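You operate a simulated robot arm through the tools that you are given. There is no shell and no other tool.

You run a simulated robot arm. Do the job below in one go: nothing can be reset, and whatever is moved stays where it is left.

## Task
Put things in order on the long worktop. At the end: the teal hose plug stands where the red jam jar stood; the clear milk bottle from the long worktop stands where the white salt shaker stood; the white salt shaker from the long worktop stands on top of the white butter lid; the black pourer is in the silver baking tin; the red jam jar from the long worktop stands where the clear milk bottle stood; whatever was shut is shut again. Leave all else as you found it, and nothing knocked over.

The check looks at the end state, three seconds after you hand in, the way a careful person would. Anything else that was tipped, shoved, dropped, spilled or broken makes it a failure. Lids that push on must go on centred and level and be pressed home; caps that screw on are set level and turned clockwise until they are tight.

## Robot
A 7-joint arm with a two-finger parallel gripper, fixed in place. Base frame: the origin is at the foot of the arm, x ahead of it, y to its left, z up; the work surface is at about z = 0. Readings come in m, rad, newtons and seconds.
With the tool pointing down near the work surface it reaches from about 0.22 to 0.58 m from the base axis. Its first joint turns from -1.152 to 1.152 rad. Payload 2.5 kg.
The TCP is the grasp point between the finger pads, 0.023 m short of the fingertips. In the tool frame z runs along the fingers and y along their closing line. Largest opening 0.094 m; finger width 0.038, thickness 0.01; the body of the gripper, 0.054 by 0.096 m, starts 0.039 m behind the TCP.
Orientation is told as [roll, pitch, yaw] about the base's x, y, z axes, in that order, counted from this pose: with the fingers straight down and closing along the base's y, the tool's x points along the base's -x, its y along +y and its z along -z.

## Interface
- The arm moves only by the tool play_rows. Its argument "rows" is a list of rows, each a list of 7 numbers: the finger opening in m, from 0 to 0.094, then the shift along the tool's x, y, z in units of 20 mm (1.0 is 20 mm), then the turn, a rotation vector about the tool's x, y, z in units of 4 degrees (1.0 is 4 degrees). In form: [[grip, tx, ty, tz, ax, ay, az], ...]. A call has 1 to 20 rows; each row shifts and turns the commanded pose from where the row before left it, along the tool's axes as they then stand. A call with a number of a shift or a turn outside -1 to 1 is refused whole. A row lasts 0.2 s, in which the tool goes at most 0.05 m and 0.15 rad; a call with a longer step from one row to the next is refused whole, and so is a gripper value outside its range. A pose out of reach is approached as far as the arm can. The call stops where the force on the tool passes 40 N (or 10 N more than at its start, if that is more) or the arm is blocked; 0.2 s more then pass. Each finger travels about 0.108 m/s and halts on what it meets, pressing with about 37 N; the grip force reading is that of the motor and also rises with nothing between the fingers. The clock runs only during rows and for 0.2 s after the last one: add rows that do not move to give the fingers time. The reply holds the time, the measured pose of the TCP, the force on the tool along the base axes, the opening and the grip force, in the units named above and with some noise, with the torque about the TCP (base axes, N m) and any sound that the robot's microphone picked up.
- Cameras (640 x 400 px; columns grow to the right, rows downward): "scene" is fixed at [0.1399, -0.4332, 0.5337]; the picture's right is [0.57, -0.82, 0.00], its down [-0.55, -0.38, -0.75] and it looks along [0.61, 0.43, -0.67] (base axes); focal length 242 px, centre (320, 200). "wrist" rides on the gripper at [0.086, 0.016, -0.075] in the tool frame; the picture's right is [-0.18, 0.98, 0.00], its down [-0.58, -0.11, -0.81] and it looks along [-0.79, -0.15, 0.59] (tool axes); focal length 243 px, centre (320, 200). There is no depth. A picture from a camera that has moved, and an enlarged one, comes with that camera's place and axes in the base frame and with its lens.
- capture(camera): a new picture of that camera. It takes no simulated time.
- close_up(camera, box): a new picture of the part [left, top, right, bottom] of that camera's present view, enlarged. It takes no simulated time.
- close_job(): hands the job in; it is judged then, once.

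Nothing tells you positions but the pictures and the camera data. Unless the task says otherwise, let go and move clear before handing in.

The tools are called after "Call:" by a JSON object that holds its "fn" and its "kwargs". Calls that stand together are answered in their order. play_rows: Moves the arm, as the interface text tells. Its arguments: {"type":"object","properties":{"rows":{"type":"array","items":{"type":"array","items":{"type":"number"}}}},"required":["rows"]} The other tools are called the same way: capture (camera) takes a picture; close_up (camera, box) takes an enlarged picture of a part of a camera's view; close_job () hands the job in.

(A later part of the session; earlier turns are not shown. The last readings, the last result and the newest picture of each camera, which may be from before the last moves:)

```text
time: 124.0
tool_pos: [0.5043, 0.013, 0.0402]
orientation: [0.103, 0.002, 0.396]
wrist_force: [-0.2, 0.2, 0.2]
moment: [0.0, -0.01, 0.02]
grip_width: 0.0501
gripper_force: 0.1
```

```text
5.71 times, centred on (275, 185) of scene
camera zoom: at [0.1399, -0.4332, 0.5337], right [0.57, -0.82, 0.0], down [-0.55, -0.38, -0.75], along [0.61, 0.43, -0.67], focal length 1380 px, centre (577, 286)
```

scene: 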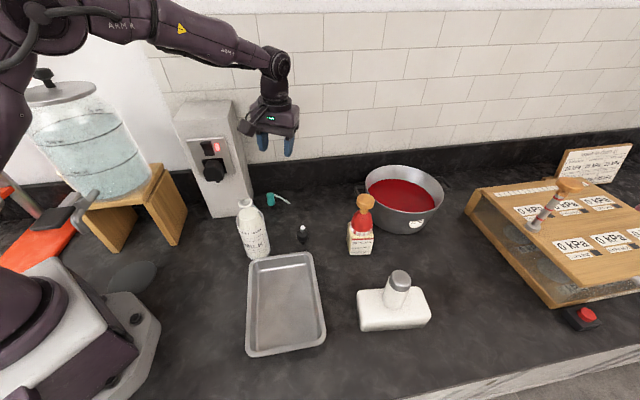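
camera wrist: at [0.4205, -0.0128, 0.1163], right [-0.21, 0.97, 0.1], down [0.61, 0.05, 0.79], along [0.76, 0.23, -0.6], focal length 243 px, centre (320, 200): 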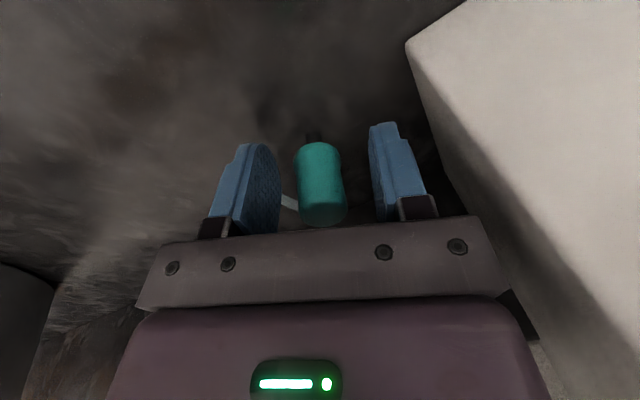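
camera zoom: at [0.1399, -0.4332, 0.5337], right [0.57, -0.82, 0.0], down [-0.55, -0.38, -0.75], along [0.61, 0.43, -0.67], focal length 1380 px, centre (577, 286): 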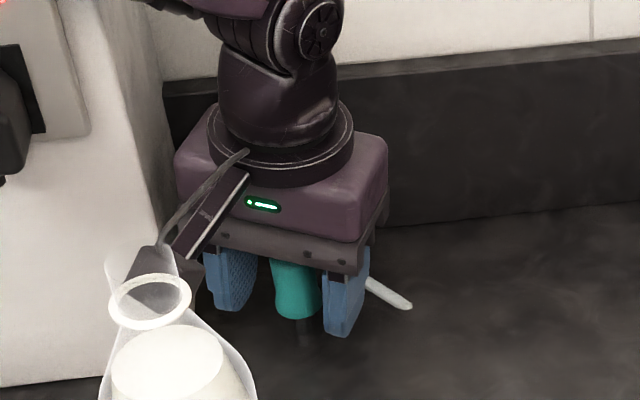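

The head is evenly centred between the pads and the strap passes beyond the left pad's far edge. I close gently.

Call:
{"fn": "play_rows", "kwargs": {"rows": [[0.042, 0, 0, 0, 0, 0, 0], [0.036, 0, 0, 0, 0, 0, 0], [0.032, 0, 0, 0, 0, 0, 0], [0.029, 0, 0, 0, 0, 0, 0], [0.027, 0, 0, 0, 0, 0, 0], [0.025, 0, 0, 0, 0, 0, 0], [0.023, 0, 0, 0, 0, 0, 0], [0.02, 0, 0, 0, 0, 0, 0], [0.018, 0, 0, 0, 0, 0, 0]]}}

Call:
{"fn": "close_up", "kwargs": {"camera": "wrist", "box": [230, 100, 410, 240]}}

Call:
{"fn": "close_up", "kwargs": {"camera": "scene", "box": [240, 150, 310, 220]}}

```text
time: 126.0
tool_pos: [0.5029, 0.0124, 0.0402]
orientation: [0.103, 0.0, 0.397]
wrist_force: [0.6, -0.2, 1.5]
moment: [-0.01, -0.01, -0.01]
grip_width: 0.0243
gripper_force: 37.1
```

```text
2.86 times, centred on (320, 170) of wrist
camera zoom: at [0.4206, -0.0129, 0.1166], right [-0.21, 0.97, 0.1], down [0.61, 0.05, 0.79], along [0.76, 0.23, -0.6], focal length 693 px, centre (320, 286)
```

zoom: 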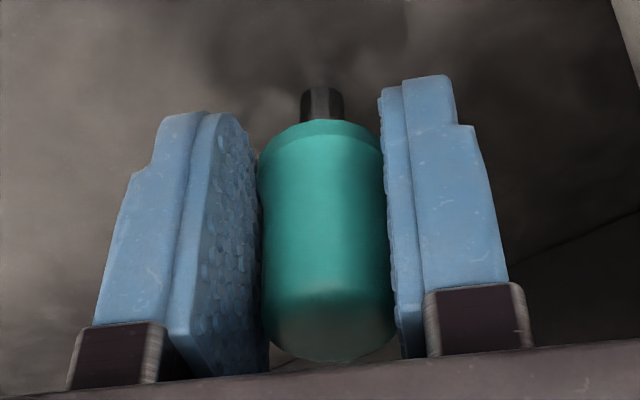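

```text
5.71 times, centred on (275, 185) of scene
camera zoom: at [0.1399, -0.4332, 0.5337], right [0.57, -0.82, 0.0], down [-0.55, -0.38, -0.75], along [0.61, 0.43, -0.67], focal length 1380 px, centre (577, 286)
```

zoom: 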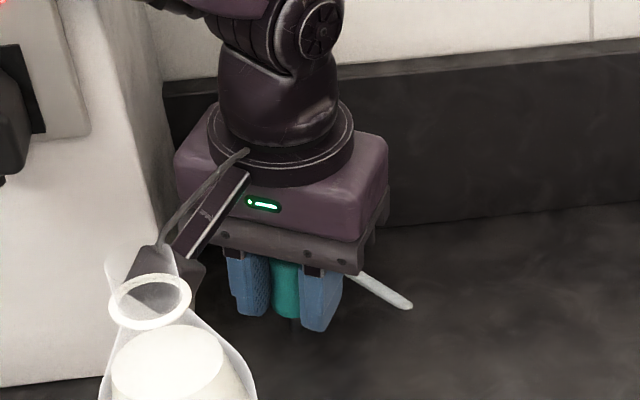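

The plug is held at 0.024 m and seems to have aligned itself with the pads. I lift it straight up along the same clear path.

Call:
{"fn": "play_rows", "kwargs": {"rows": [[0.015, 0, 0.0105, -0.1, 0, 0, 0], [0.015, 0, 0.021, -0.2, 0, 0, 0], [0.015, 0, 0.042, -0.4, 0, 0, 0], [0.015, 0, 0.063, -0.6, 0, 0, 0], [0.015, 0, 0.063, -0.6, 0, 0, 0], [0.015, 0, 0.063, -0.6, 0, 0, 0], [0.015, 0, 0, 0, 0, 0, 0]]}}

Call:
{"fn": "capture", "kwargs": {"camera": "wrist"}}

Call:
{"fn": "close_up", "kwargs": {"camera": "scene", "box": [205, 100, 325, 220]}}

```text
time: 127.6
tool_pos: [0.5039, 0.012, 0.091]
orientation: [0.103, -0.001, 0.396]
wrist_force: [0.2, 0.0, -1.3]
moment: [0.0, -0.01, 0.01]
grip_width: 0.0243
gripper_force: 37.0
```

```text
taken
camera wrist: at [0.421, -0.0135, 0.167], right [-0.21, 0.97, 0.1], down [0.61, 0.05, 0.79], along [0.76, 0.23, -0.6], focal length 243 px, centre (320, 200)
```

wrist: 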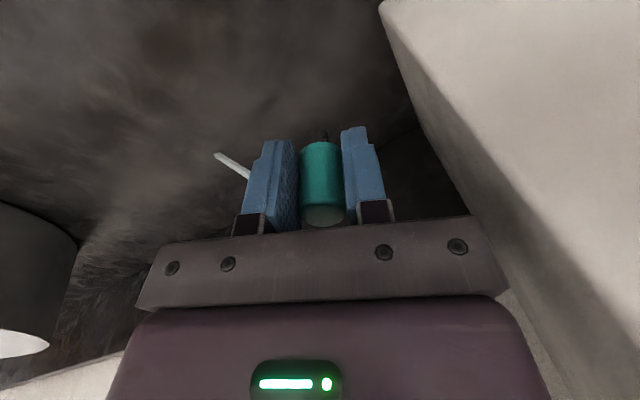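

```text
3.33 times, centred on (265, 160) of scene
camera zoom: at [0.1399, -0.4332, 0.5337], right [0.57, -0.82, 0.0], down [-0.55, -0.38, -0.75], along [0.61, 0.43, -0.67], focal length 805 px, centre (503, 333)
```

zoom: 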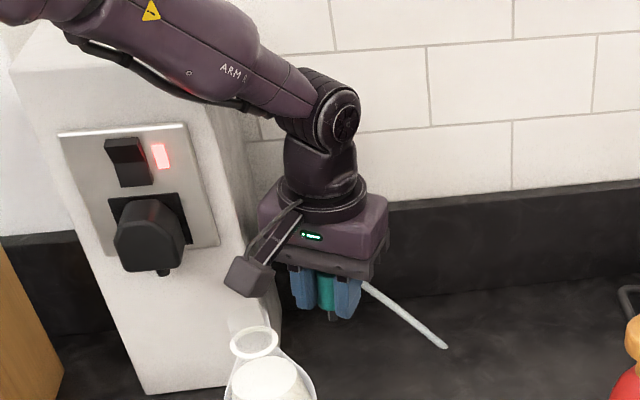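

The plug came up cleanly with its stem and strap. I continue up to about z = 0.25.

Call:
{"fn": "play_rows", "kwargs": {"rows": [[0.015, 0, 0.042, -0.4, 0, 0, 0], [0.015, 0, 0.063, -0.6, 0, 0, 0], [0.015, 0, 0.084, -0.8, 0, 0, 0], [0.015, 0, 0.084, -0.8, 0, 0, 0], [0.015, 0, 0.084, -0.8, 0, 0, 0], [0.015, 0, 0.084, -0.8, 0, 0, 0], [0.015, 0, 0.084, -0.8, 0, 0, 0], [0.015, 0, 0.084, -0.8, 0, 0, 0], [0.015, 0, 0.084, -0.8, 0, 0, 0], [0.015, 0, 0.084, -0.8, 0, 0, 0], [0.015, 0, 0.042, -0.4, 0, 0, 0], [0.015, 0, 0, 0, 0, 0, 0]]}}

Call:
{"fn": "play_rows", "kwargs": {"rows": [[0.015, 0.1, -0.4, 0, 0, 0, 0], [0.015, 0.1, -0.7, 0, 0, 0, 0], [0.015, 0.1, -0.7, 0, 0, 0, 0], [0.015, 0.1, -0.7, 0, 0, 0, 0], [0.015, 0.1, -0.7, 0, 0, 0, 0], [0.015, 0, -0.4, 0, 0, 0, 0], [0.015, 0, 0, 0, 0.75, 0, 0], [0.015, 0, 0, 0, 0.72, 0, 0], [0.015, 0, 0, 0, 0, 0, 0]]}}

Call:
{"fn": "capture", "kwargs": {"camera": "wrist"}}

Call:
{"fn": "capture", "kwargs": {"camera": "scene"}}

```text
time: 130.2
tool_pos: [0.505, 0.0126, 0.2478]
orientation: [0.103, 0.0, 0.396]
wrist_force: [0.2, -0.1, 0.0]
moment: [-0.01, 0.01, -0.02]
grip_width: 0.0243
gripper_force: 36.5
```

```text
time: 132.2
tool_pos: [0.5215, -0.0585, 0.2402]
orientation: [-0.001, -0.002, 0.396]
wrist_force: [-0.1, -1.0, -0.4]
moment: [0.01, 0.01, -0.01]
grip_width: 0.0239
gripper_force: 36.9
```

```text
taken
camera wrist: at [0.4362, -0.0755, 0.3153], right [-0.21, 0.98, 0.0], down [0.58, 0.12, 0.81], along [0.79, 0.17, -0.59], focal length 243 px, centre (320, 200)
```

wrist: 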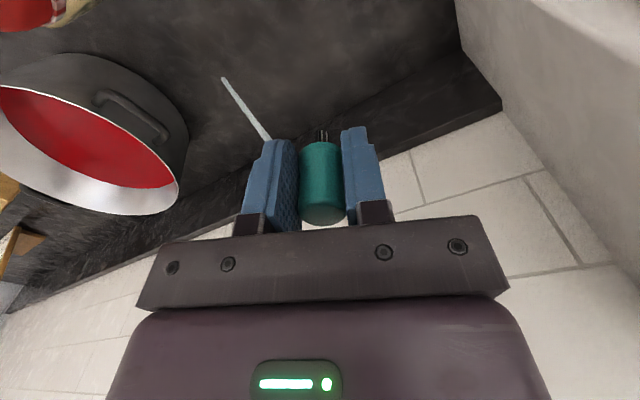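

```text
taken
```

scene: 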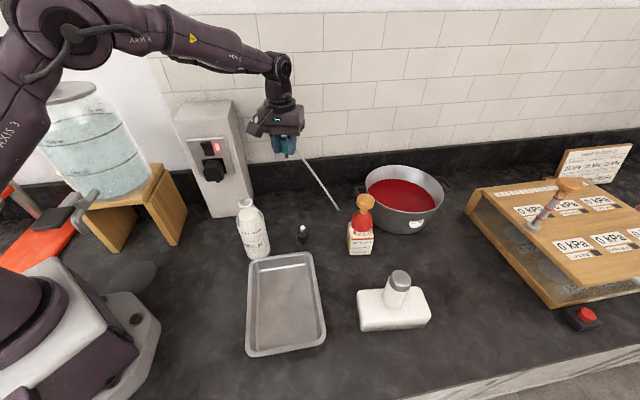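

The strap now seems to run as a long straight line from the plug down to the worktop. I zoom in to understand it before going on.

Call:
{"fn": "close_up", "kwargs": {"camera": "scene", "box": [260, 120, 360, 230]}}

Call:
{"fn": "close_up", "kwargs": {"camera": "wrist", "box": [190, 50, 390, 230]}}

Call:
{"fn": "close_up", "kwargs": {"camera": "scene", "box": [315, 180, 365, 220]}}

```text
3.64 times, centred on (310, 175) of scene
camera zoom: at [0.1399, -0.4332, 0.5337], right [0.57, -0.82, 0.0], down [-0.55, -0.38, -0.75], along [0.61, 0.43, -0.67], focal length 878 px, centre (356, 291)
```

zoom: 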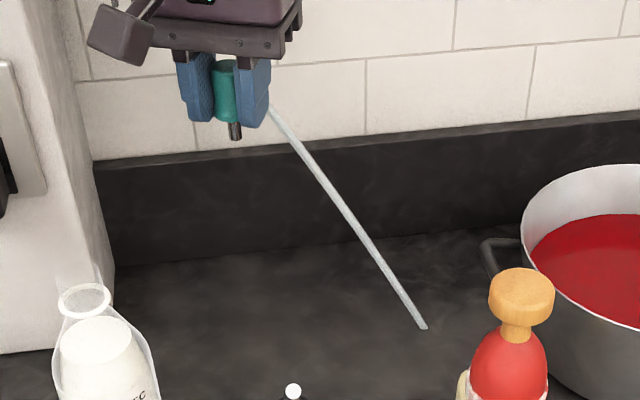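

```text
2.22 times, centred on (290, 140) of wrist
camera zoom: at [0.4362, -0.0755, 0.3153], right [-0.21, 0.98, 0.0], down [0.58, 0.12, 0.81], along [0.79, 0.17, -0.59], focal length 539 px, centre (387, 333)
```

zoom: 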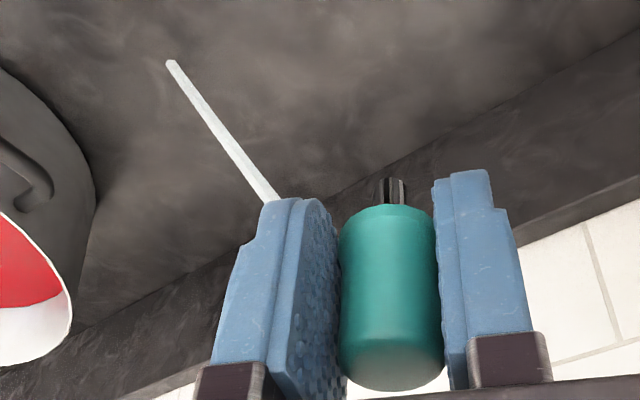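

```text
10.00 times, centred on (340, 200) of scene
camera zoom: at [0.1399, -0.4332, 0.5337], right [0.57, -0.82, 0.0], down [-0.55, -0.38, -0.75], along [0.61, 0.43, -0.67], focal length 2416 px, centre (120, 200)
```

zoom: 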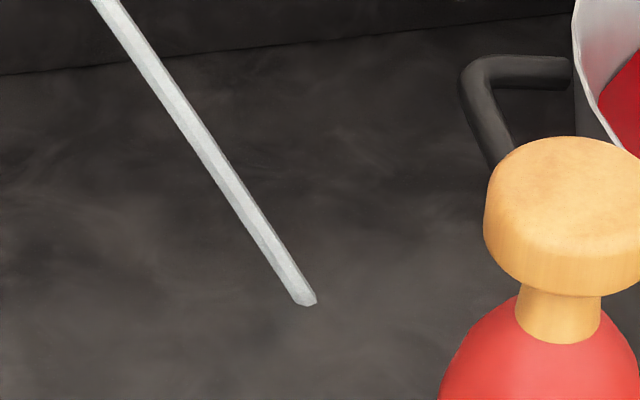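

The strap turns out to be a flexible cord whose far end rests at the worktop near (0.624, -0.166); there is no pull on the tool and the jar's old spot is nearer to that end, so I continue. I carry the plug toward (0.585, -0.0995), lowering to z = 0.12.

Call:
{"fn": "play_rows", "kwargs": {"rows": [[0.015, -0.1, -0.15, 0.3, 0, 0, 0], [0.015, -0.2, -0.3, 0.5, 0, 0, 0], [0.015, -0.25, -0.35, 0.6, 0, 0, 0], [0.015, -0.25, -0.35, 0.6, 0, 0, 0], [0.015, -0.25, -0.35, 0.6, 0, 0, 0], [0.015, -0.25, -0.4, 0.7, 0, 0, 0], [0.015, -0.25, -0.4, 0.7, 0, 0, 0], [0.015, -0.25, -0.35, 0.7, 0, 0, 0], [0.015, -0.2, -0.3, 0.7, 0, 0, 0], [0.015, -0.13, -0.16, 0.6, 0, 0, 0], [0.015, 0, 0, 0, 0, 0, 0]]}}

Call:
{"fn": "capture", "kwargs": {"camera": "wrist"}}

Call:
{"fn": "close_up", "kwargs": {"camera": "scene", "box": [260, 110, 400, 230]}}

```text
time: 134.6
tool_pos: [0.5863, -0.0979, 0.1193]
orientation: [0.0, 0.001, 0.396]
wrist_force: [-0.3, 1.2, -0.6]
moment: [-0.01, 0.07, 0.01]
grip_width: 0.024
gripper_force: 36.7
```

```text
taken
camera wrist: at [0.4995, -0.1159, 0.195], right [-0.21, 0.98, 0.0], down [0.58, 0.12, 0.81], along [0.79, 0.17, -0.59], focal length 243 px, centre (320, 200)
```

wrist: 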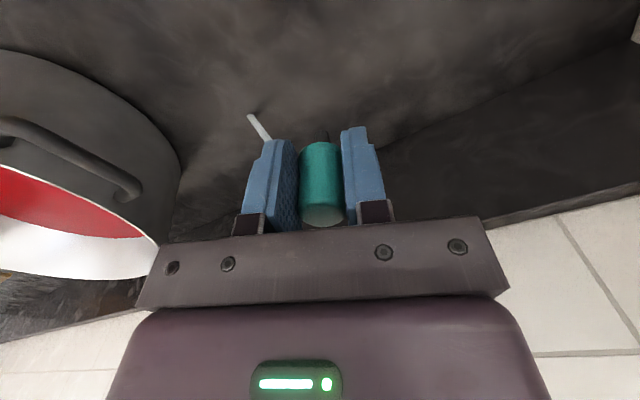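

```text
3.33 times, centred on (330, 170) of scene
camera zoom: at [0.1399, -0.4332, 0.5337], right [0.57, -0.82, 0.0], down [-0.55, -0.38, -0.75], along [0.61, 0.43, -0.67], focal length 805 px, centre (287, 300)
```

zoom: 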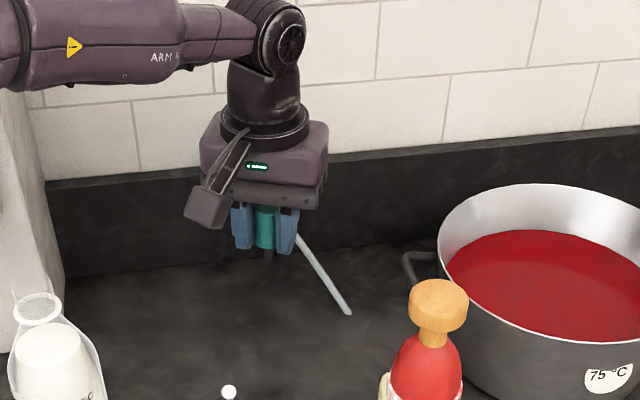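

The cord's visible end moves along as the plug moves, so it is only a trailing cord with no pull. I lower the plug toward the worktop at the jar's old place.

Call:
{"fn": "play_rows", "kwargs": {"rows": [[0.015, 0.05, 0, 0.3, 0, 0, 0], [0.015, 0.05, 0, 0.5, 0, 0, 0], [0.015, 0, 0, 0.6, 0, 0, 0], [0.015, 0, 0, 0.6, 0, 0, 0], [0.015, 0, 0, 0.6, 0, 0, 0], [0.015, 0, 0, 0.5, 0, 0, 0], [0.015, 0, 0, 0.25, 0, 0, 0], [0.015, 0, 0, 0, 0, 0, 0]]}}

Call:
{"fn": "capture", "kwargs": {"camera": "wrist"}}

Call:
{"fn": "close_up", "kwargs": {"camera": "scene", "box": [275, 150, 375, 230]}}

```text
time: 136.4
tool_pos: [0.5837, -0.0989, 0.0533]
orientation: [-0.001, -0.001, 0.397]
wrist_force: [-0.4, -0.1, -0.1]
moment: [0.01, 0.02, 0.0]
grip_width: 0.0242
gripper_force: 37.5
```

```text
taken
camera wrist: at [0.4977, -0.1172, 0.1284], right [-0.21, 0.98, 0.0], down [0.58, 0.12, 0.81], along [0.79, 0.17, -0.59], focal length 243 px, centre (320, 200)
```

wrist: 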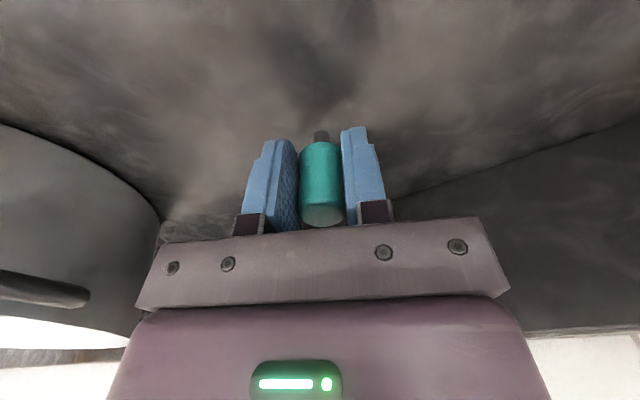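

```text
5.00 times, centred on (325, 190) of scene
camera zoom: at [0.1399, -0.4332, 0.5337], right [0.57, -0.82, 0.0], down [-0.55, -0.38, -0.75], along [0.61, 0.43, -0.67], focal length 1208 px, centre (295, 250)
```

zoom: 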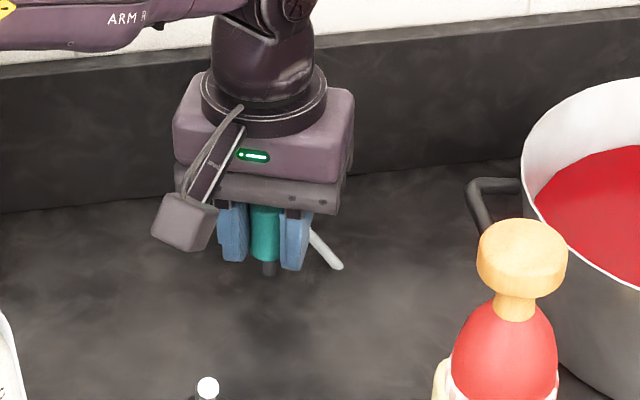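

The plug is about a centimetre above the worktop. I lower in small steps to contact.

Call:
{"fn": "play_rows", "kwargs": {"rows": [[0.015, 0, 0, 0.2, 0, 0, 0], [0.015, 0, 0, 0.2, 0, 0, 0], [0.015, 0, 0, 0.1, 0, 0, 0], [0.015, 0, 0, 0, 0, 0, 0]]}}

Call:
{"fn": "play_rows", "kwargs": {"rows": [[0.015, 0, 0, 0.05, 0, 0, 0], [0.015, 0, 0, 0.05, 0, 0, 0], [0.015, 0, 0, 0, 0, 0, 0]]}}

```text
time: 137.4
tool_pos: [0.5835, -0.0985, 0.0434]
orientation: [-0.001, -0.001, 0.397]
wrist_force: [-0.7, 0.2, -0.7]
moment: [-0.02, -0.02, 0.02]
grip_width: 0.024
gripper_force: 37.2
```

```text
time: 138.2
tool_pos: [0.5841, -0.0994, 0.0412]
orientation: [0.0, -0.001, 0.395]
wrist_force: [-0.3, 0.9, -0.4]
moment: [-0.04, 0.0, 0.0]
grip_width: 0.0242
gripper_force: 36.7
```

Call:
{"fn": "play_rows", "kwargs": {"rows": [[0.015, 0, 0, 0.04, 0, 0, 0], [0.015, 0, 0, 0.04, 0, 0, 0], [0.015, 0, 0, 0, 0, 0, 0]]}}

Call:
{"fn": "close_up", "kwargs": {"camera": "wrist", "box": [230, 100, 410, 240]}}

Call:
{"fn": "close_up", "kwargs": {"camera": "scene", "box": [300, 180, 350, 215]}}

```text
time: 139.0
tool_pos: [0.5841, -0.0979, 0.0408]
orientation: [0.001, -0.001, 0.395]
wrist_force: [-2.4, 0.5, 8.3]
moment: [0.04, 0.06, -0.02]
grip_width: 0.0241
gripper_force: 37.0
```

```text
2.86 times, centred on (320, 170) of wrist
camera zoom: at [0.498, -0.1173, 0.1151], right [-0.21, 0.98, 0.0], down [0.58, 0.12, 0.81], along [0.79, 0.17, -0.59], focal length 693 px, centre (320, 286)
```

zoom: 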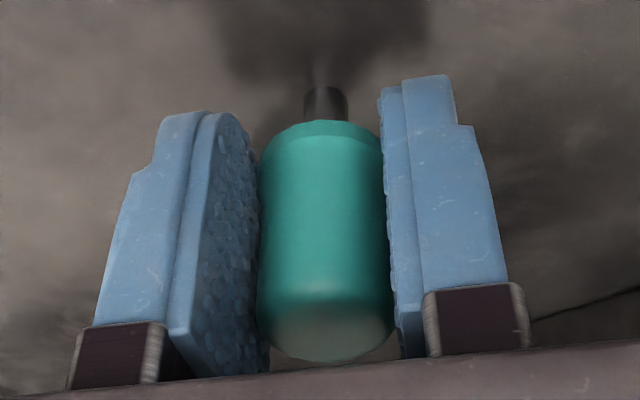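

```text
11.43 times, centred on (325, 198) of scene
camera zoom: at [0.1398, -0.4332, 0.5337], right [0.57, -0.82, 0.0], down [-0.55, -0.38, -0.75], along [0.61, 0.43, -0.67], focal length 2761 px, centre (263, 229)
```

zoom: 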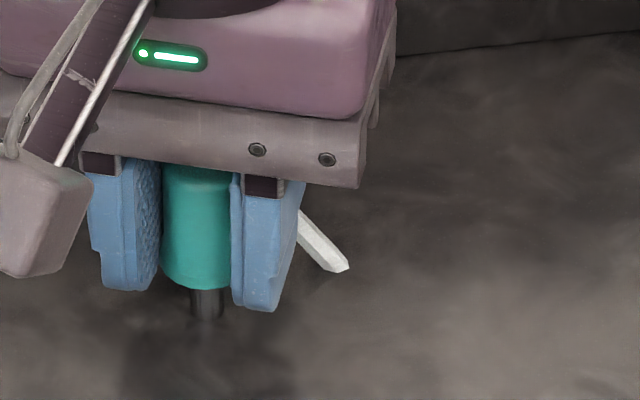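

The stem touched at z = 0.0408 with about 8 N. I ease off a touch and open slowly and evenly.

Call:
{"fn": "play_rows", "kwargs": {"rows": [[0.015, 0, 0, -0.03, 0, 0, 0], [0.015, 0, 0, 0, 0, 0, 0]]}}

```text
time: 139.6
tool_pos: [0.584, -0.0992, 0.0394]
orientation: [0.0, 0.0, 0.395]
wrist_force: [1.6, 0.4, 3.2]
moment: [-0.01, -0.08, 0.02]
grip_width: 0.0242
gripper_force: 37.4
```

Call:
{"fn": "play_rows", "kwargs": {"rows": [[0.0245, 0, 0, 0, 0, 0, 0], [0.0255, 0, 0, 0, 0, 0, 0], [0.027, 0, 0, 0, 0, 0, 0], [0.029, 0, 0, 0, 0, 0, 0], [0.032, 0, 0, 0, 0, 0, 0], [0.037, 0, 0, 0, 0, 0, 0], [0.044, 0, 0, 0, 0, 0, 0], [0.052, 0, 0, 0, 0, 0, 0]]}}

Call:
{"fn": "close_up", "kwargs": {"camera": "wrist", "box": [230, 100, 410, 240]}}

Call:
{"fn": "close_up", "kwargs": {"camera": "scene", "box": [300, 180, 350, 215]}}

```text
time: 141.4
tool_pos: [0.5846, -0.0989, 0.0405]
orientation: [0.0, -0.001, 0.395]
wrist_force: [-0.4, 0.4, -0.2]
moment: [0.0, -0.02, 0.01]
grip_width: 0.0519
gripper_force: 0.0
```

```text
2.86 times, centred on (320, 170) of wrist
camera zoom: at [0.4977, -0.1174, 0.1152], right [-0.21, 0.98, 0.0], down [0.58, 0.12, 0.81], along [0.79, 0.17, -0.59], focal length 693 px, centre (320, 286)
```

zoom: 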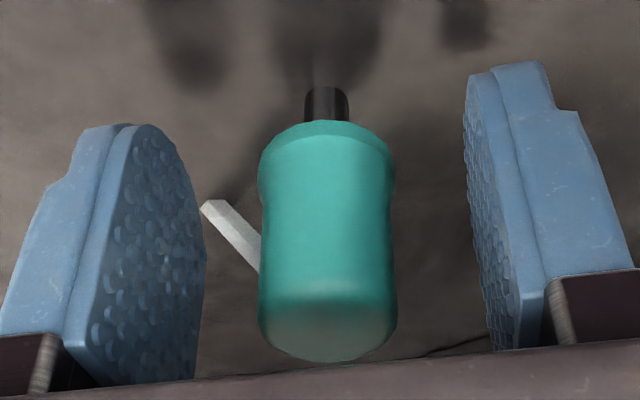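

```text
11.43 times, centred on (325, 198) of scene
camera zoom: at [0.1399, -0.4332, 0.5337], right [0.57, -0.82, 0.0], down [-0.55, -0.38, -0.75], along [0.61, 0.43, -0.67], focal length 2761 px, centre (263, 229)
```

zoom: 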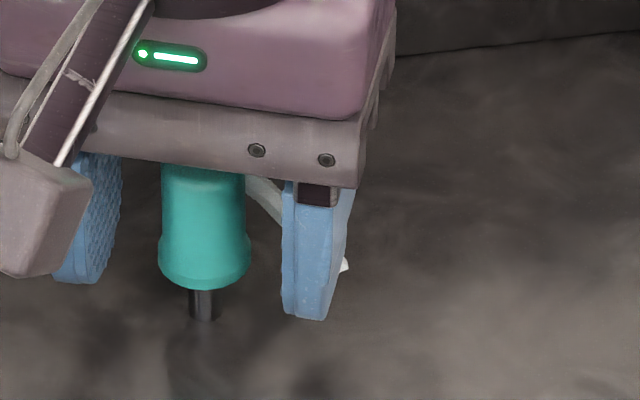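

The plug stands upright on its stem, free of the pads. I rise slowly and check that it stays put.

Call:
{"fn": "play_rows", "kwargs": {"rows": [[0.056, 0, 0, -0.2, 0, 0, 0], [0.056, 0, 0, -0.4, 0, 0, 0], [0.056, 0, 0, -0.5, 0, 0, 0], [0.056, 0, 0, -0.6, 0, 0, 0], [0.056, 0, 0, -0.8, 0, 0, 0], [0.056, 0, 0, -0.8, 0, 0, 0], [0.056, 0, 0, -0.8, 0, 0, 0], [0.056, 0, 0, 0, 0, 0, 0]]}}

Call:
{"fn": "capture", "kwargs": {"camera": "wrist"}}

Call:
{"fn": "close_up", "kwargs": {"camera": "scene", "box": [295, 170, 355, 220]}}

```text
time: 143.2
tool_pos: [0.5841, -0.0997, 0.1226]
orientation: [0.0, -0.001, 0.396]
wrist_force: [-0.5, 0.3, 0.0]
moment: [-0.01, 0.01, -0.01]
grip_width: 0.0561
gripper_force: 0.1
```

```text
taken
camera wrist: at [0.4975, -0.1177, 0.1977], right [-0.21, 0.98, 0.0], down [0.58, 0.12, 0.81], along [0.79, 0.17, -0.59], focal length 243 px, centre (320, 200)
```

wrist: 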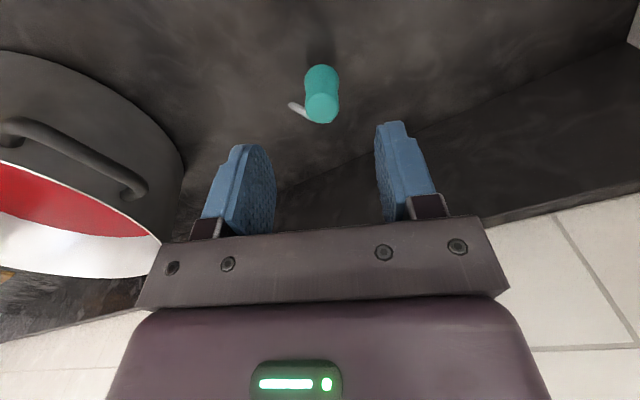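

```text
8.00 times, centred on (325, 195) of scene
camera zoom: at [0.1399, -0.4332, 0.5337], right [0.57, -0.82, 0.0], down [-0.55, -0.38, -0.75], along [0.61, 0.43, -0.67], focal length 1933 px, centre (280, 240)
```

zoom: 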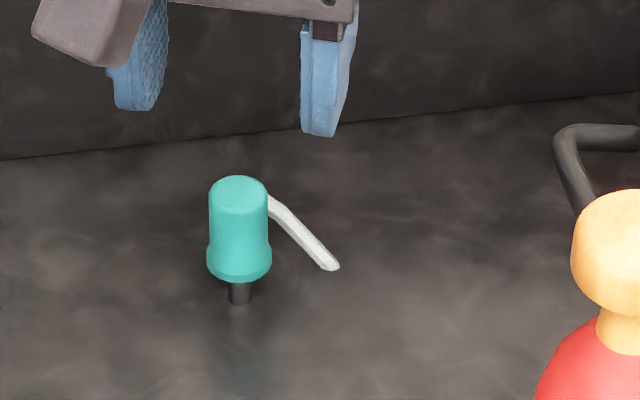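

The plug stands upright where the jar stood. Last item: the black pourer near (0.455, -0.154), which goes into the tin; I rise, move above it and turn so the fingers close across its spout's lean.

Call:
{"fn": "play_rows", "kwargs": {"rows": [[0.06, 0, 0, -0.8, 0, 0, 0], [0.06, 0.2, 0, -1, 0, 0, 0], [0.06, 0.6, 0, -1, 0, 0, 0], [0.06, 0.9, 0, -0.6, 0, 0, 0], [0.06, 0.9, 0, -0.5, 0, 0, 0], [0.06, 0.9, 0, 0, 0, 0, 0], [0.06, 0.9, 0, 0, 0, 0, 0], [0.06, 0.9, 0, 0, 0, 0, 0], [0.06, 0.9, 0, 0, 0, 0, 0], [0.06, 0.8, 0, 0, 0, 0, 0], [0.06, 0, 0, 0, 0, 0, -1], [0.06, 0, 0, 0, 0, 0, -1], [0.06, 0, 0, 0, 0, 0, -1], [0.06, 0, 0, 0, 0, 0, -1], [0.06, 0, 0, 0, 0, 0, -1], [0.06, 0, 0, 0, 0, 0, -1], [0.06, 0, 0, 0, 0, 0, -1], [0.06, 0, 0, 0, 0, 0, -1], [0.06, 0, 0, 0, 0, 0, -0.83]]}}

Call:
{"fn": "capture", "kwargs": {"camera": "wrist"}}

Call:
{"fn": "capture", "kwargs": {"camera": "scene"}}

```text
time: 147.2
tool_pos: [0.4551, -0.1527, 0.2014]
orientation: [-0.002, 0.0, 1.014]
wrist_force: [0.4, 0.8, 0.5]
moment: [-0.01, -0.02, 0.01]
grip_width: 0.0599
gripper_force: 0.1
```

```text
taken
camera wrist: at [0.3951, -0.2178, 0.275], right [-0.74, 0.68, 0.0], down [0.4, 0.44, 0.81], along [0.54, 0.59, -0.59], focal length 243 px, centre (320, 200)
```

wrist: 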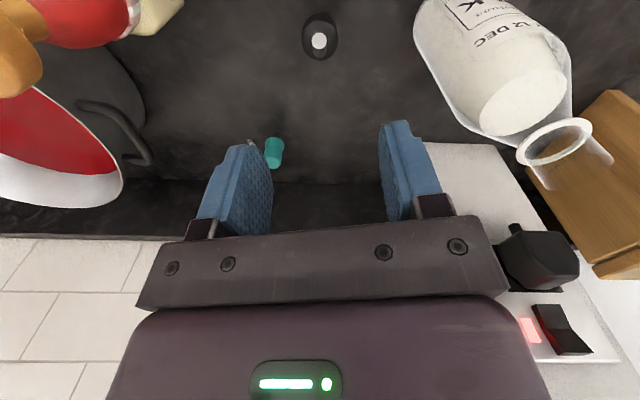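

```text
taken
```

scene: 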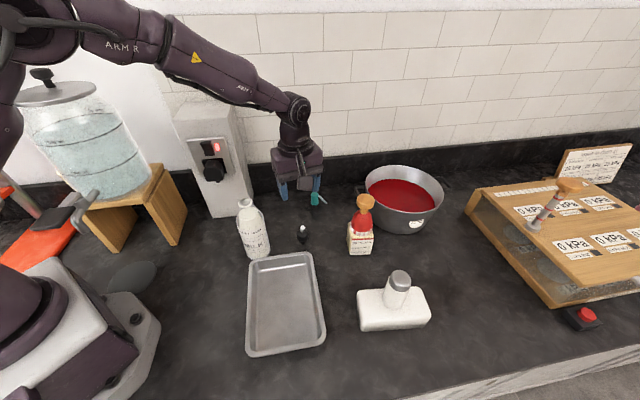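

The pourer lies right under the tool with its spout pointing at the camera. I zoom in to check its shape.

Call:
{"fn": "close_up", "kwargs": {"camera": "wrist", "box": [280, 0, 360, 70]}}

Call:
{"fn": "close_up", "kwargs": {"camera": "scene", "box": [230, 240, 340, 370]}}

```text
5.71 times, centred on (320, 35) of wrist
camera zoom: at [0.3951, -0.2178, 0.275], right [-0.74, 0.68, 0.0], down [0.4, 0.44, 0.81], along [0.54, 0.59, -0.59], focal length 1386 px, centre (320, 1143)
```

zoom: 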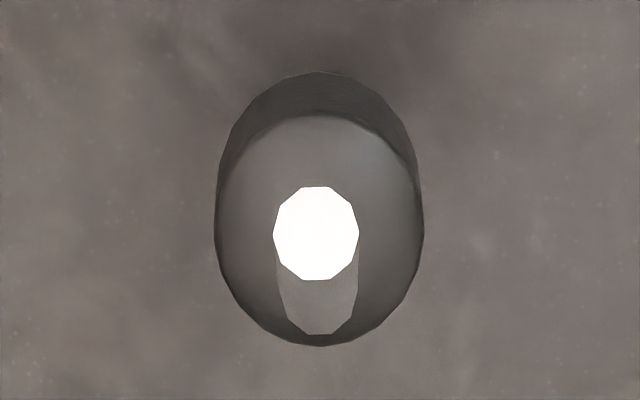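

```text
3.08 times, centred on (285, 305) of scene
camera zoom: at [0.1399, -0.4332, 0.5337], right [0.57, -0.82, 0.0], down [-0.55, -0.38, -0.75], along [0.61, 0.43, -0.67], focal length 743 px, centre (428, -123)
```

zoom: 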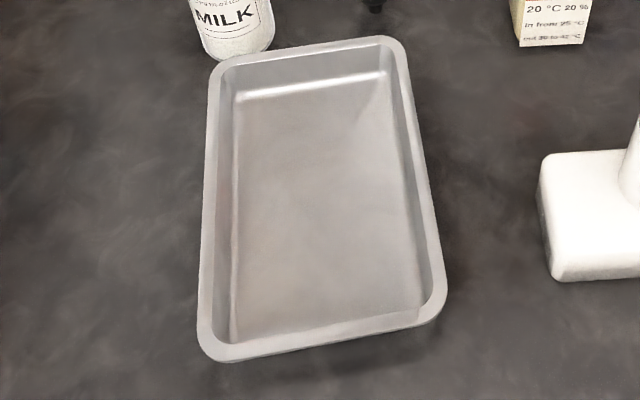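

I descend around the pourer with the fingers 0.06 m apart, stopping to check at z = 0.065.

Call:
{"fn": "play_rows", "kwargs": {"rows": [[0.06, 0, 0, 0.5, 0, 0, 0], [0.06, 0, 0, 0.8, 0, 0, 0], [0.06, 0, 0, 0.8, 0, 0, 0], [0.06, 0, 0, 0.8, 0, 0, 0], [0.06, 0, 0, 0.8, 0, 0, 0], [0.06, 0, 0, 0.8, 0, 0, 0], [0.06, 0, 0, 0.8, 0, 0, 0], [0.06, 0, 0, 0.8, 0, 0, 0], [0.06, 0, 0, 0.7, 0, 0, 0], [0.06, 0, 0, 0, 0, 0, 0]]}}

Call:
{"fn": "capture", "kwargs": {"camera": "wrist"}}

Call:
{"fn": "close_up", "kwargs": {"camera": "scene", "box": [255, 170, 355, 260]}}

```text
time: 149.4
tool_pos: [0.4557, -0.1531, 0.0646]
orientation: [-0.001, 0.002, 1.012]
wrist_force: [-0.5, -0.1, -0.4]
moment: [-0.01, -0.04, -0.03]
grip_width: 0.0599
gripper_force: 0.0
```

```text
taken
camera wrist: at [0.3947, -0.2176, 0.1391], right [-0.74, 0.68, 0.0], down [0.4, 0.44, 0.81], along [0.55, 0.59, -0.59], focal length 243 px, centre (320, 200)
```

wrist: 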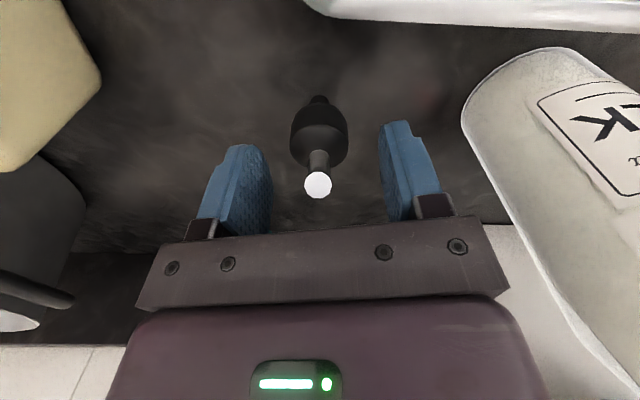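

```text
4.44 times, centred on (305, 215) of scene
camera zoom: at [0.1399, -0.4332, 0.5337], right [0.57, -0.82, 0.0], down [-0.55, -0.38, -0.75], along [0.61, 0.43, -0.67], focal length 1074 px, centre (387, 133)
```

zoom: 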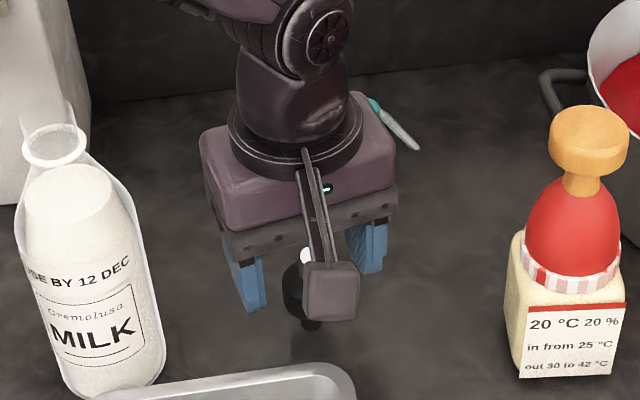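

The pourer stands centred between the fingers; its spout tops out near z = 0.083, so I stop at TCP z = 0.0475 to keep the palm clear.

Call:
{"fn": "play_rows", "kwargs": {"rows": [[0.06, 0, 0, 0.3, 0, 0, 0], [0.06, 0, 0, 0.3, 0, 0, 0], [0.06, 0, 0, 0.255, 0, 0, 0], [0.06, 0, 0, 0, 0, 0, 0]]}}

Call:
{"fn": "capture", "kwargs": {"camera": "wrist"}}

Call:
{"fn": "close_up", "kwargs": {"camera": "wrist", "box": [230, 90, 410, 240]}}

```text
time: 150.4
tool_pos: [0.4552, -0.1524, 0.0465]
orientation: [0.0, 0.001, 1.013]
wrist_force: [-0.5, -0.1, 0.0]
moment: [-0.01, 0.0, 0.01]
grip_width: 0.0601
gripper_force: 0.0
```

```text
taken
camera wrist: at [0.3949, -0.2175, 0.1216], right [-0.74, 0.68, 0.0], down [0.4, 0.44, 0.81], along [0.55, 0.59, -0.59], focal length 243 px, centre (320, 200)
```

wrist: 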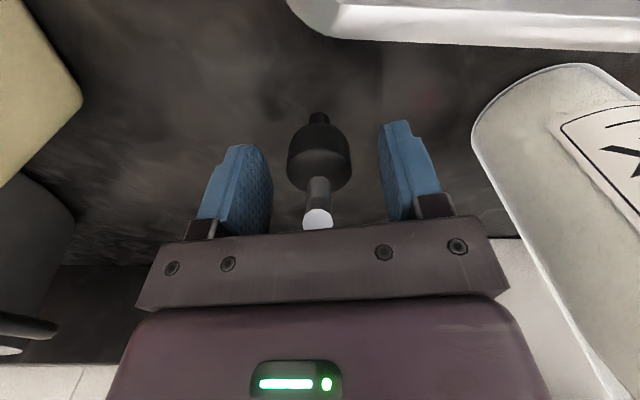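

```text
2.67 times, centred on (320, 165) of wrist
camera zoom: at [0.3949, -0.2175, 0.1216], right [-0.74, 0.68, 0.0], down [0.4, 0.44, 0.81], along [0.55, 0.59, -0.59], focal length 647 px, centre (320, 293)
```

zoom: 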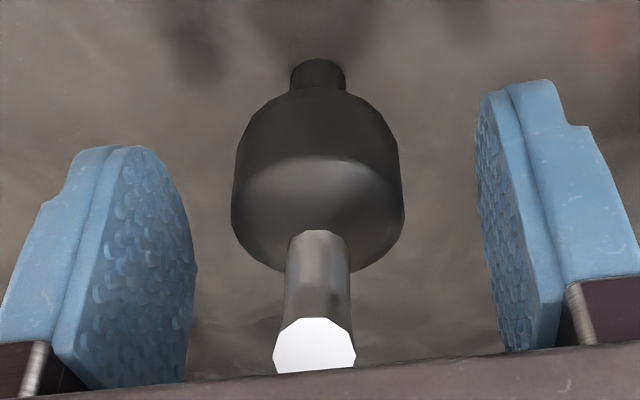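

The bulb is centred. I close gently on it.

Call:
{"fn": "play_rows", "kwargs": {"rows": [[0.05, 0, 0, 0, 0, 0, 0], [0.043, 0, 0, 0, 0, 0, 0], [0.039, 0, 0, 0, 0, 0, 0], [0.036, 0, 0, 0, 0, 0, 0], [0.034, 0, 0, 0, 0, 0, 0], [0.032, 0, 0, 0, 0, 0, 0], [0.029, 0, 0, 0, 0, 0, 0], [0.026, 0, 0, 0, 0, 0, 0], [0.024, 0, 0, 0, 0, 0, 0]]}}

Call:
{"fn": "close_up", "kwargs": {"camera": "wrist", "box": [230, 90, 410, 240]}}

```text
time: 152.4
tool_pos: [0.4545, -0.1533, 0.0479]
orientation: [0.0, 0.0, 1.012]
wrist_force: [0.2, -0.2, 1.0]
moment: [0.03, 0.01, 0.01]
grip_width: 0.0303
gripper_force: 36.6
```

```text
2.67 times, centred on (320, 165) of wrist
camera zoom: at [0.3949, -0.2175, 0.1217], right [-0.74, 0.68, 0.0], down [0.4, 0.44, 0.81], along [0.55, 0.59, -0.59], focal length 647 px, centre (320, 293)
```

zoom: 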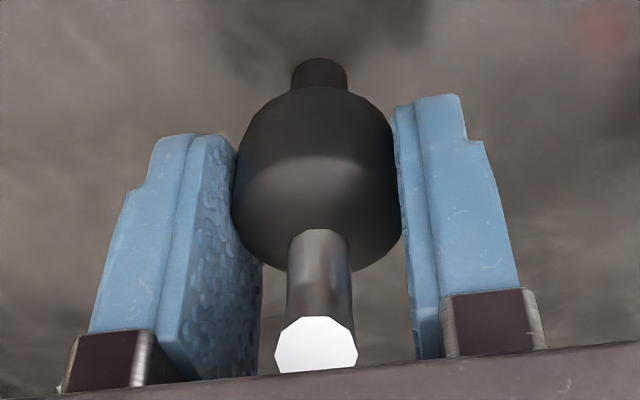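

The pourer is held at 0.030 m. I lift it straight up, then carry it over the middle of the tin at about (0.305, -0.228).

Call:
{"fn": "play_rows", "kwargs": {"rows": [[0.024, 0, 0, -0.2, 0, 0, 0], [0.024, 0, 0, -0.4, 0, 0, 0], [0.024, 0, 0, -0.6, 0, 0, 0], [0.024, 0, 0, -0.8, 0, 0, 0], [0.024, 0, 0, -0.8, 0, 0, 0], [0.024, 0, 0, -0.8, 0, 0, 0], [0.024, 0, 0, -0.6, 0, 0, 0], [0.024, 0, 0, -0.4, 0, 0, 0], [0.024, 0, 0, 0, 0, 0, 0]]}}

Call:
{"fn": "play_rows", "kwargs": {"rows": [[0.024, 0.3, 0.18, 0, 0, 0, 0], [0.024, 0.6, 0.37, 0, 0, 0, 0], [0.024, 0.7, 0.43, 0, 0, 0, 0], [0.024, 0.7, 0.43, 0, 0, 0, 0], [0.024, 0.7, 0.43, 0, 0, 0, 0], [0.024, 0.7, 0.43, 0, 0, 0, 0], [0.024, 0.7, 0.43, 0, 0, 0, 0], [0.024, 0.7, 0.43, 0, 0, 0, 0], [0.024, 0.7, 0.43, 0, 0, 0, 0], [0.024, 0.7, 0.43, 0, 0, 0, 0], [0.024, 0.4, 0.25, 0, 0, 0, 0], [0.024, 0.23, 0.12, 0, 0, 0, 0], [0.024, 0, 0, 0, 0, 0, 0]]}}

Call:
{"fn": "capture", "kwargs": {"camera": "wrist"}}

Call:
{"fn": "capture", "kwargs": {"camera": "scene"}}

```text
time: 154.4
tool_pos: [0.4548, -0.1536, 0.1392]
orientation: [0.001, -0.001, 1.012]
wrist_force: [-0.5, -0.3, -0.3]
moment: [0.03, 0.01, 0.01]
grip_width: 0.0299
gripper_force: 36.6
```

```text
time: 157.2
tool_pos: [0.3058, -0.2283, 0.1394]
orientation: [0.0, 0.0, 1.014]
wrist_force: [-0.3, 0.1, -1.3]
moment: [-0.02, -0.01, 0.01]
grip_width: 0.03
gripper_force: 36.6
```

```text
taken
camera wrist: at [0.2454, -0.2926, 0.2142], right [-0.74, 0.68, 0.0], down [0.4, 0.44, 0.81], along [0.55, 0.59, -0.59], focal length 243 px, centre (320, 200)
```

wrist: 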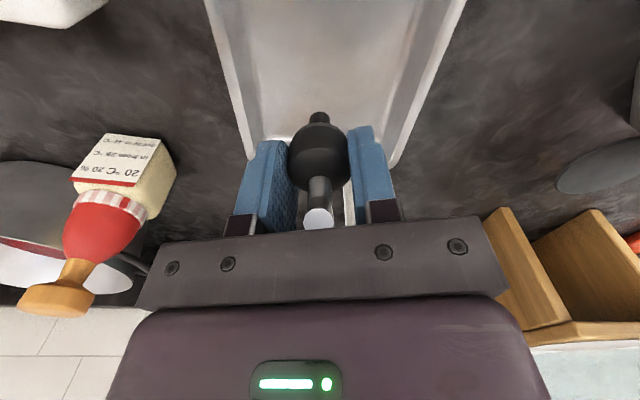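

```text
taken
```

scene: 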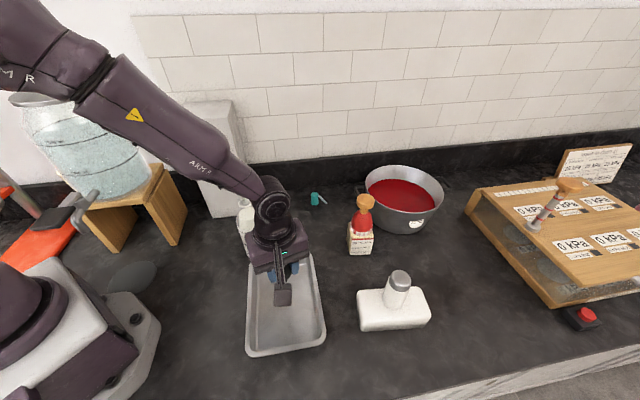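

The tin's corners show the pourer is about 1 cm off its middle. I correct that and lower into the tin to just above its floor.

Call:
{"fn": "play_rows", "kwargs": {"rows": [[0.024, 0.035, 0.25, 0.2, 0, 0, 0], [0.024, 0.035, 0.24, 0.5, 0, 0, 0], [0.024, 0, 0, 0.7, 0, 0, 0], [0.024, 0, 0, 0.7, 0, 0, 0], [0.024, 0, 0, 0.7, 0, 0, 0], [0.024, 0, 0, 0.6, 0, 0, 0], [0.024, 0, 0, 0.4, 0, 0, 0], [0.024, 0, 0, 0.2, 0, 0, 0], [0.024, 0, 0, 0, 0, 0, 0]]}}

Call:
{"fn": "capture", "kwargs": {"camera": "wrist"}}

Call:
{"fn": "close_up", "kwargs": {"camera": "scene", "box": [210, 200, 350, 370]}}

```text
time: 159.2
tool_pos: [0.2976, -0.2239, 0.0584]
orientation: [0.0, 0.0, 1.015]
wrist_force: [0.0, -0.4, 0.4]
moment: [0.03, 0.01, -0.01]
grip_width: 0.0301
gripper_force: 37.1
```

```text
taken
camera wrist: at [0.2367, -0.289, 0.1339], right [-0.74, 0.68, 0.0], down [0.4, 0.44, 0.81], along [0.55, 0.59, -0.59], focal length 243 px, centre (320, 200)
```

wrist: 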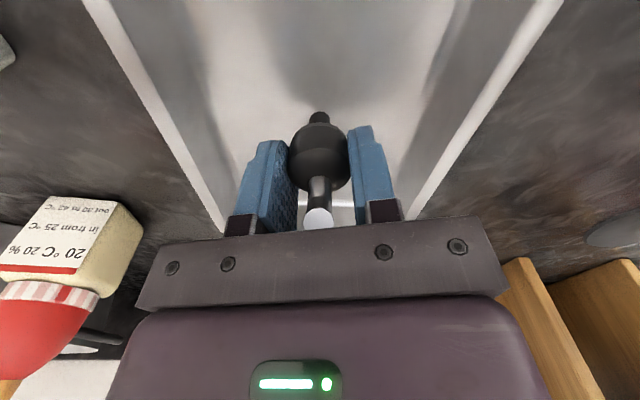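

```text
2.35 times, centred on (280, 285) of scene
camera zoom: at [0.1399, -0.4332, 0.5337], right [0.57, -0.82, 0.0], down [-0.55, -0.38, -0.75], along [0.61, 0.43, -0.67], focal length 568 px, centre (414, 0)
```

zoom: 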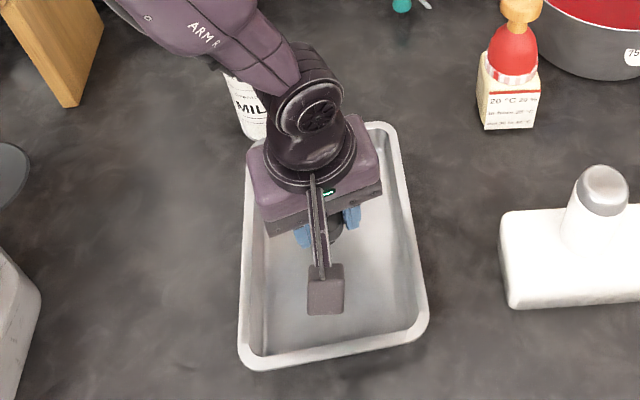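

The pourer is centred in the tin, a centimetre above its floor. I lower in small steps to contact.

Call:
{"fn": "play_rows", "kwargs": {"rows": [[0.024, 0, 0, 0.1, 0, 0, 0], [0.024, 0, 0, 0.1, 0, 0, 0], [0.024, 0, 0, 0.1, 0, 0, 0], [0.024, 0, 0, 0, 0, 0, 0]]}}

Call:
{"fn": "play_rows", "kwargs": {"rows": [[0.024, 0, 0, 0.05, 0, 0, 0], [0.024, 0, 0, 0.05, 0, 0, 0], [0.024, 0, 0, 0, 0, 0, 0]]}}

```text
time: 160.2
tool_pos: [0.2957, -0.2247, 0.0536]
orientation: [-0.001, -0.001, 1.012]
wrist_force: [0.1, -0.7, -0.8]
moment: [-0.06, 0.02, 0.01]
grip_width: 0.0299
gripper_force: 37.3
```

```text
time: 161.0
tool_pos: [0.2961, -0.2234, 0.0517]
orientation: [0.0, 0.001, 1.015]
wrist_force: [0.2, -0.1, -0.9]
moment: [0.0, -0.01, 0.0]
grip_width: 0.0301
gripper_force: 36.9
```

Call:
{"fn": "play_rows", "kwargs": {"rows": [[0.024, 0, 0, 0.04, 0, 0, 0], [0.024, 0, 0, 0.04, 0, 0, 0], [0.024, 0, 0, 0, 0, 0, 0]]}}

```text
time: 161.8
tool_pos: [0.297, -0.2234, 0.0495]
orientation: [0.0, 0.001, 1.013]
wrist_force: [-5.6, 2.5, 28.8]
moment: [0.13, 0.31, -0.03]
grip_width: 0.0302
gripper_force: 37.0
```

It touched the tin's floor near z = 0.050. I ease off until only a light contact is left.

Call:
{"fn": "play_rows", "kwargs": {"rows": [[0.024, 0, 0, -0.05, 0, 0, 0], [0.024, 0, 0, 0, 0, 0, 0]]}}

```text
time: 162.4
tool_pos: [0.2962, -0.2242, 0.0504]
orientation: [-0.003, 0.001, 1.012]
wrist_force: [-0.2, -2.3, 16.6]
moment: [-0.16, -0.04, -0.02]
grip_width: 0.03
gripper_force: 37.3
```

Call:
{"fn": "play_rows", "kwargs": {"rows": [[0.024, 0, 0, -0.04, 0, 0, 0], [0.024, 0, 0, 0, 0, 0, 0]]}}

Call:
{"fn": "close_up", "kwargs": {"camera": "wrist", "box": [230, 90, 410, 240]}}

```text
time: 163.0
tool_pos: [0.2973, -0.2235, 0.051]
orientation: [0.001, 0.0, 1.014]
wrist_force: [1.9, -0.5, 5.4]
moment: [-0.06, -0.05, -0.03]
grip_width: 0.0303
gripper_force: 37.2
```

```text
2.67 times, centred on (320, 165) of wrist
camera zoom: at [0.2365, -0.2878, 0.1256], right [-0.74, 0.68, 0.0], down [0.4, 0.43, 0.81], along [0.54, 0.59, -0.59], focal length 647 px, centre (320, 293)
```

zoom: 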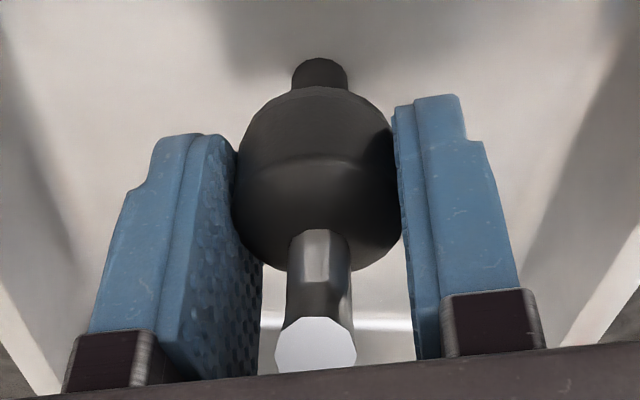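

The stopper rests on the tin's floor with about 5 N. I open slowly and evenly.

Call:
{"fn": "play_rows", "kwargs": {"rows": [[0.0305, 0, 0, 0, 0, 0, 0], [0.0315, 0, 0, 0, 0, 0, 0], [0.033, 0, 0, 0, 0, 0, 0], [0.035, 0, 0, 0, 0, 0, 0], [0.038, 0, 0, 0, 0, 0, 0], [0.043, 0, 0, 0, 0, 0, 0], [0.05, 0, 0, 0, 0, 0, 0], [0.056, 0, 0, 0, 0, 0, 0], [0.056, 0, 0, 0, 0, 0, 0]]}}

Call:
{"fn": "capture", "kwargs": {"camera": "wrist"}}

Call:
{"fn": "close_up", "kwargs": {"camera": "wrist", "box": [230, 90, 410, 240]}}

```text
time: 165.0
tool_pos: [0.2971, -0.2236, 0.0505]
orientation: [0.001, 0.001, 1.012]
wrist_force: [-0.4, 0.3, 0.5]
moment: [0.04, 0.03, 0.0]
grip_width: 0.0561
gripper_force: 0.0
```

```text
taken
camera wrist: at [0.2366, -0.2881, 0.1259], right [-0.74, 0.68, 0.0], down [0.4, 0.44, 0.81], along [0.55, 0.59, -0.59], focal length 243 px, centre (320, 200)
```

wrist: 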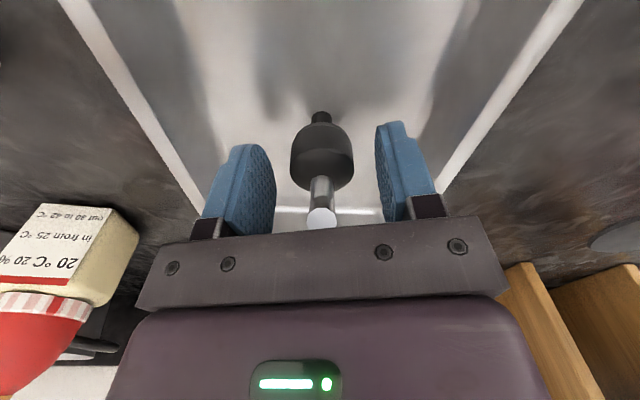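

```text
2.67 times, centred on (320, 165) of wrist
camera zoom: at [0.2366, -0.2881, 0.1259], right [-0.74, 0.68, 0.0], down [0.4, 0.44, 0.81], along [0.55, 0.59, -0.59], focal length 647 px, centre (320, 293)
```

zoom: 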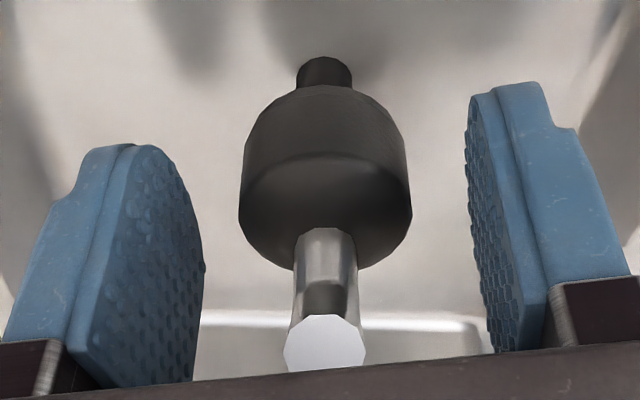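

The pourer stands on its own in the tin. I rise straight up and clear.

Call:
{"fn": "play_rows", "kwargs": {"rows": [[0.058, 0, 0, -0.2, 0, 0, 0], [0.058, 0, 0, -0.4, 0, 0, 0], [0.058, 0, 0, -0.6, 0, 0, 0], [0.058, 0, 0, -0.8, 0, 0, 0], [0.058, 0, 0, -0.9, 0, 0, 0], [0.058, 0, 0, -1, 0, 0, 0], [0.058, 0, 0, -1, 0, 0, 0], [0.058, 0, 0, -1, 0, 0, 0], [0.058, 0, 0, -1, 0, 0, 0], [0.058, 0, 0, -1, 0, 0, 0], [0.058, 0, 0, -1, 0, 0, 0], [0.058, 0, 0, -1, 0, 0, 0], [0.058, 0, 0, -1, 0, 0, 0]]}}

Call:
{"fn": "capture", "kwargs": {"camera": "wrist"}}

Call:
{"fn": "capture", "kwargs": {"camera": "scene"}}

```text
time: 167.8
tool_pos: [0.2963, -0.2239, 0.2698]
orientation: [0.002, 0.002, 1.013]
wrist_force: [-0.9, 0.5, 0.0]
moment: [-0.03, 0.0, -0.04]
grip_width: 0.0581
gripper_force: 0.0
```

```text
taken
camera wrist: at [0.2364, -0.2888, 0.3444], right [-0.74, 0.68, 0.0], down [0.4, 0.43, 0.81], along [0.55, 0.59, -0.59], focal length 243 px, centre (320, 200)
```

wrist: 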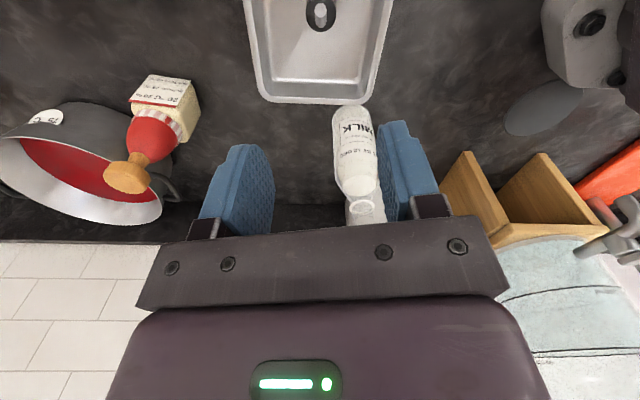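

```text
taken
```

scene: 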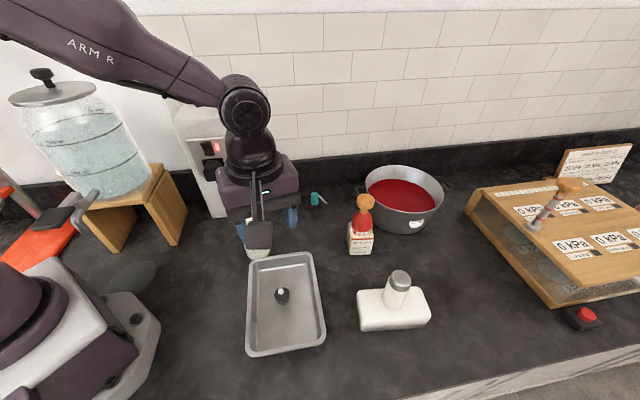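

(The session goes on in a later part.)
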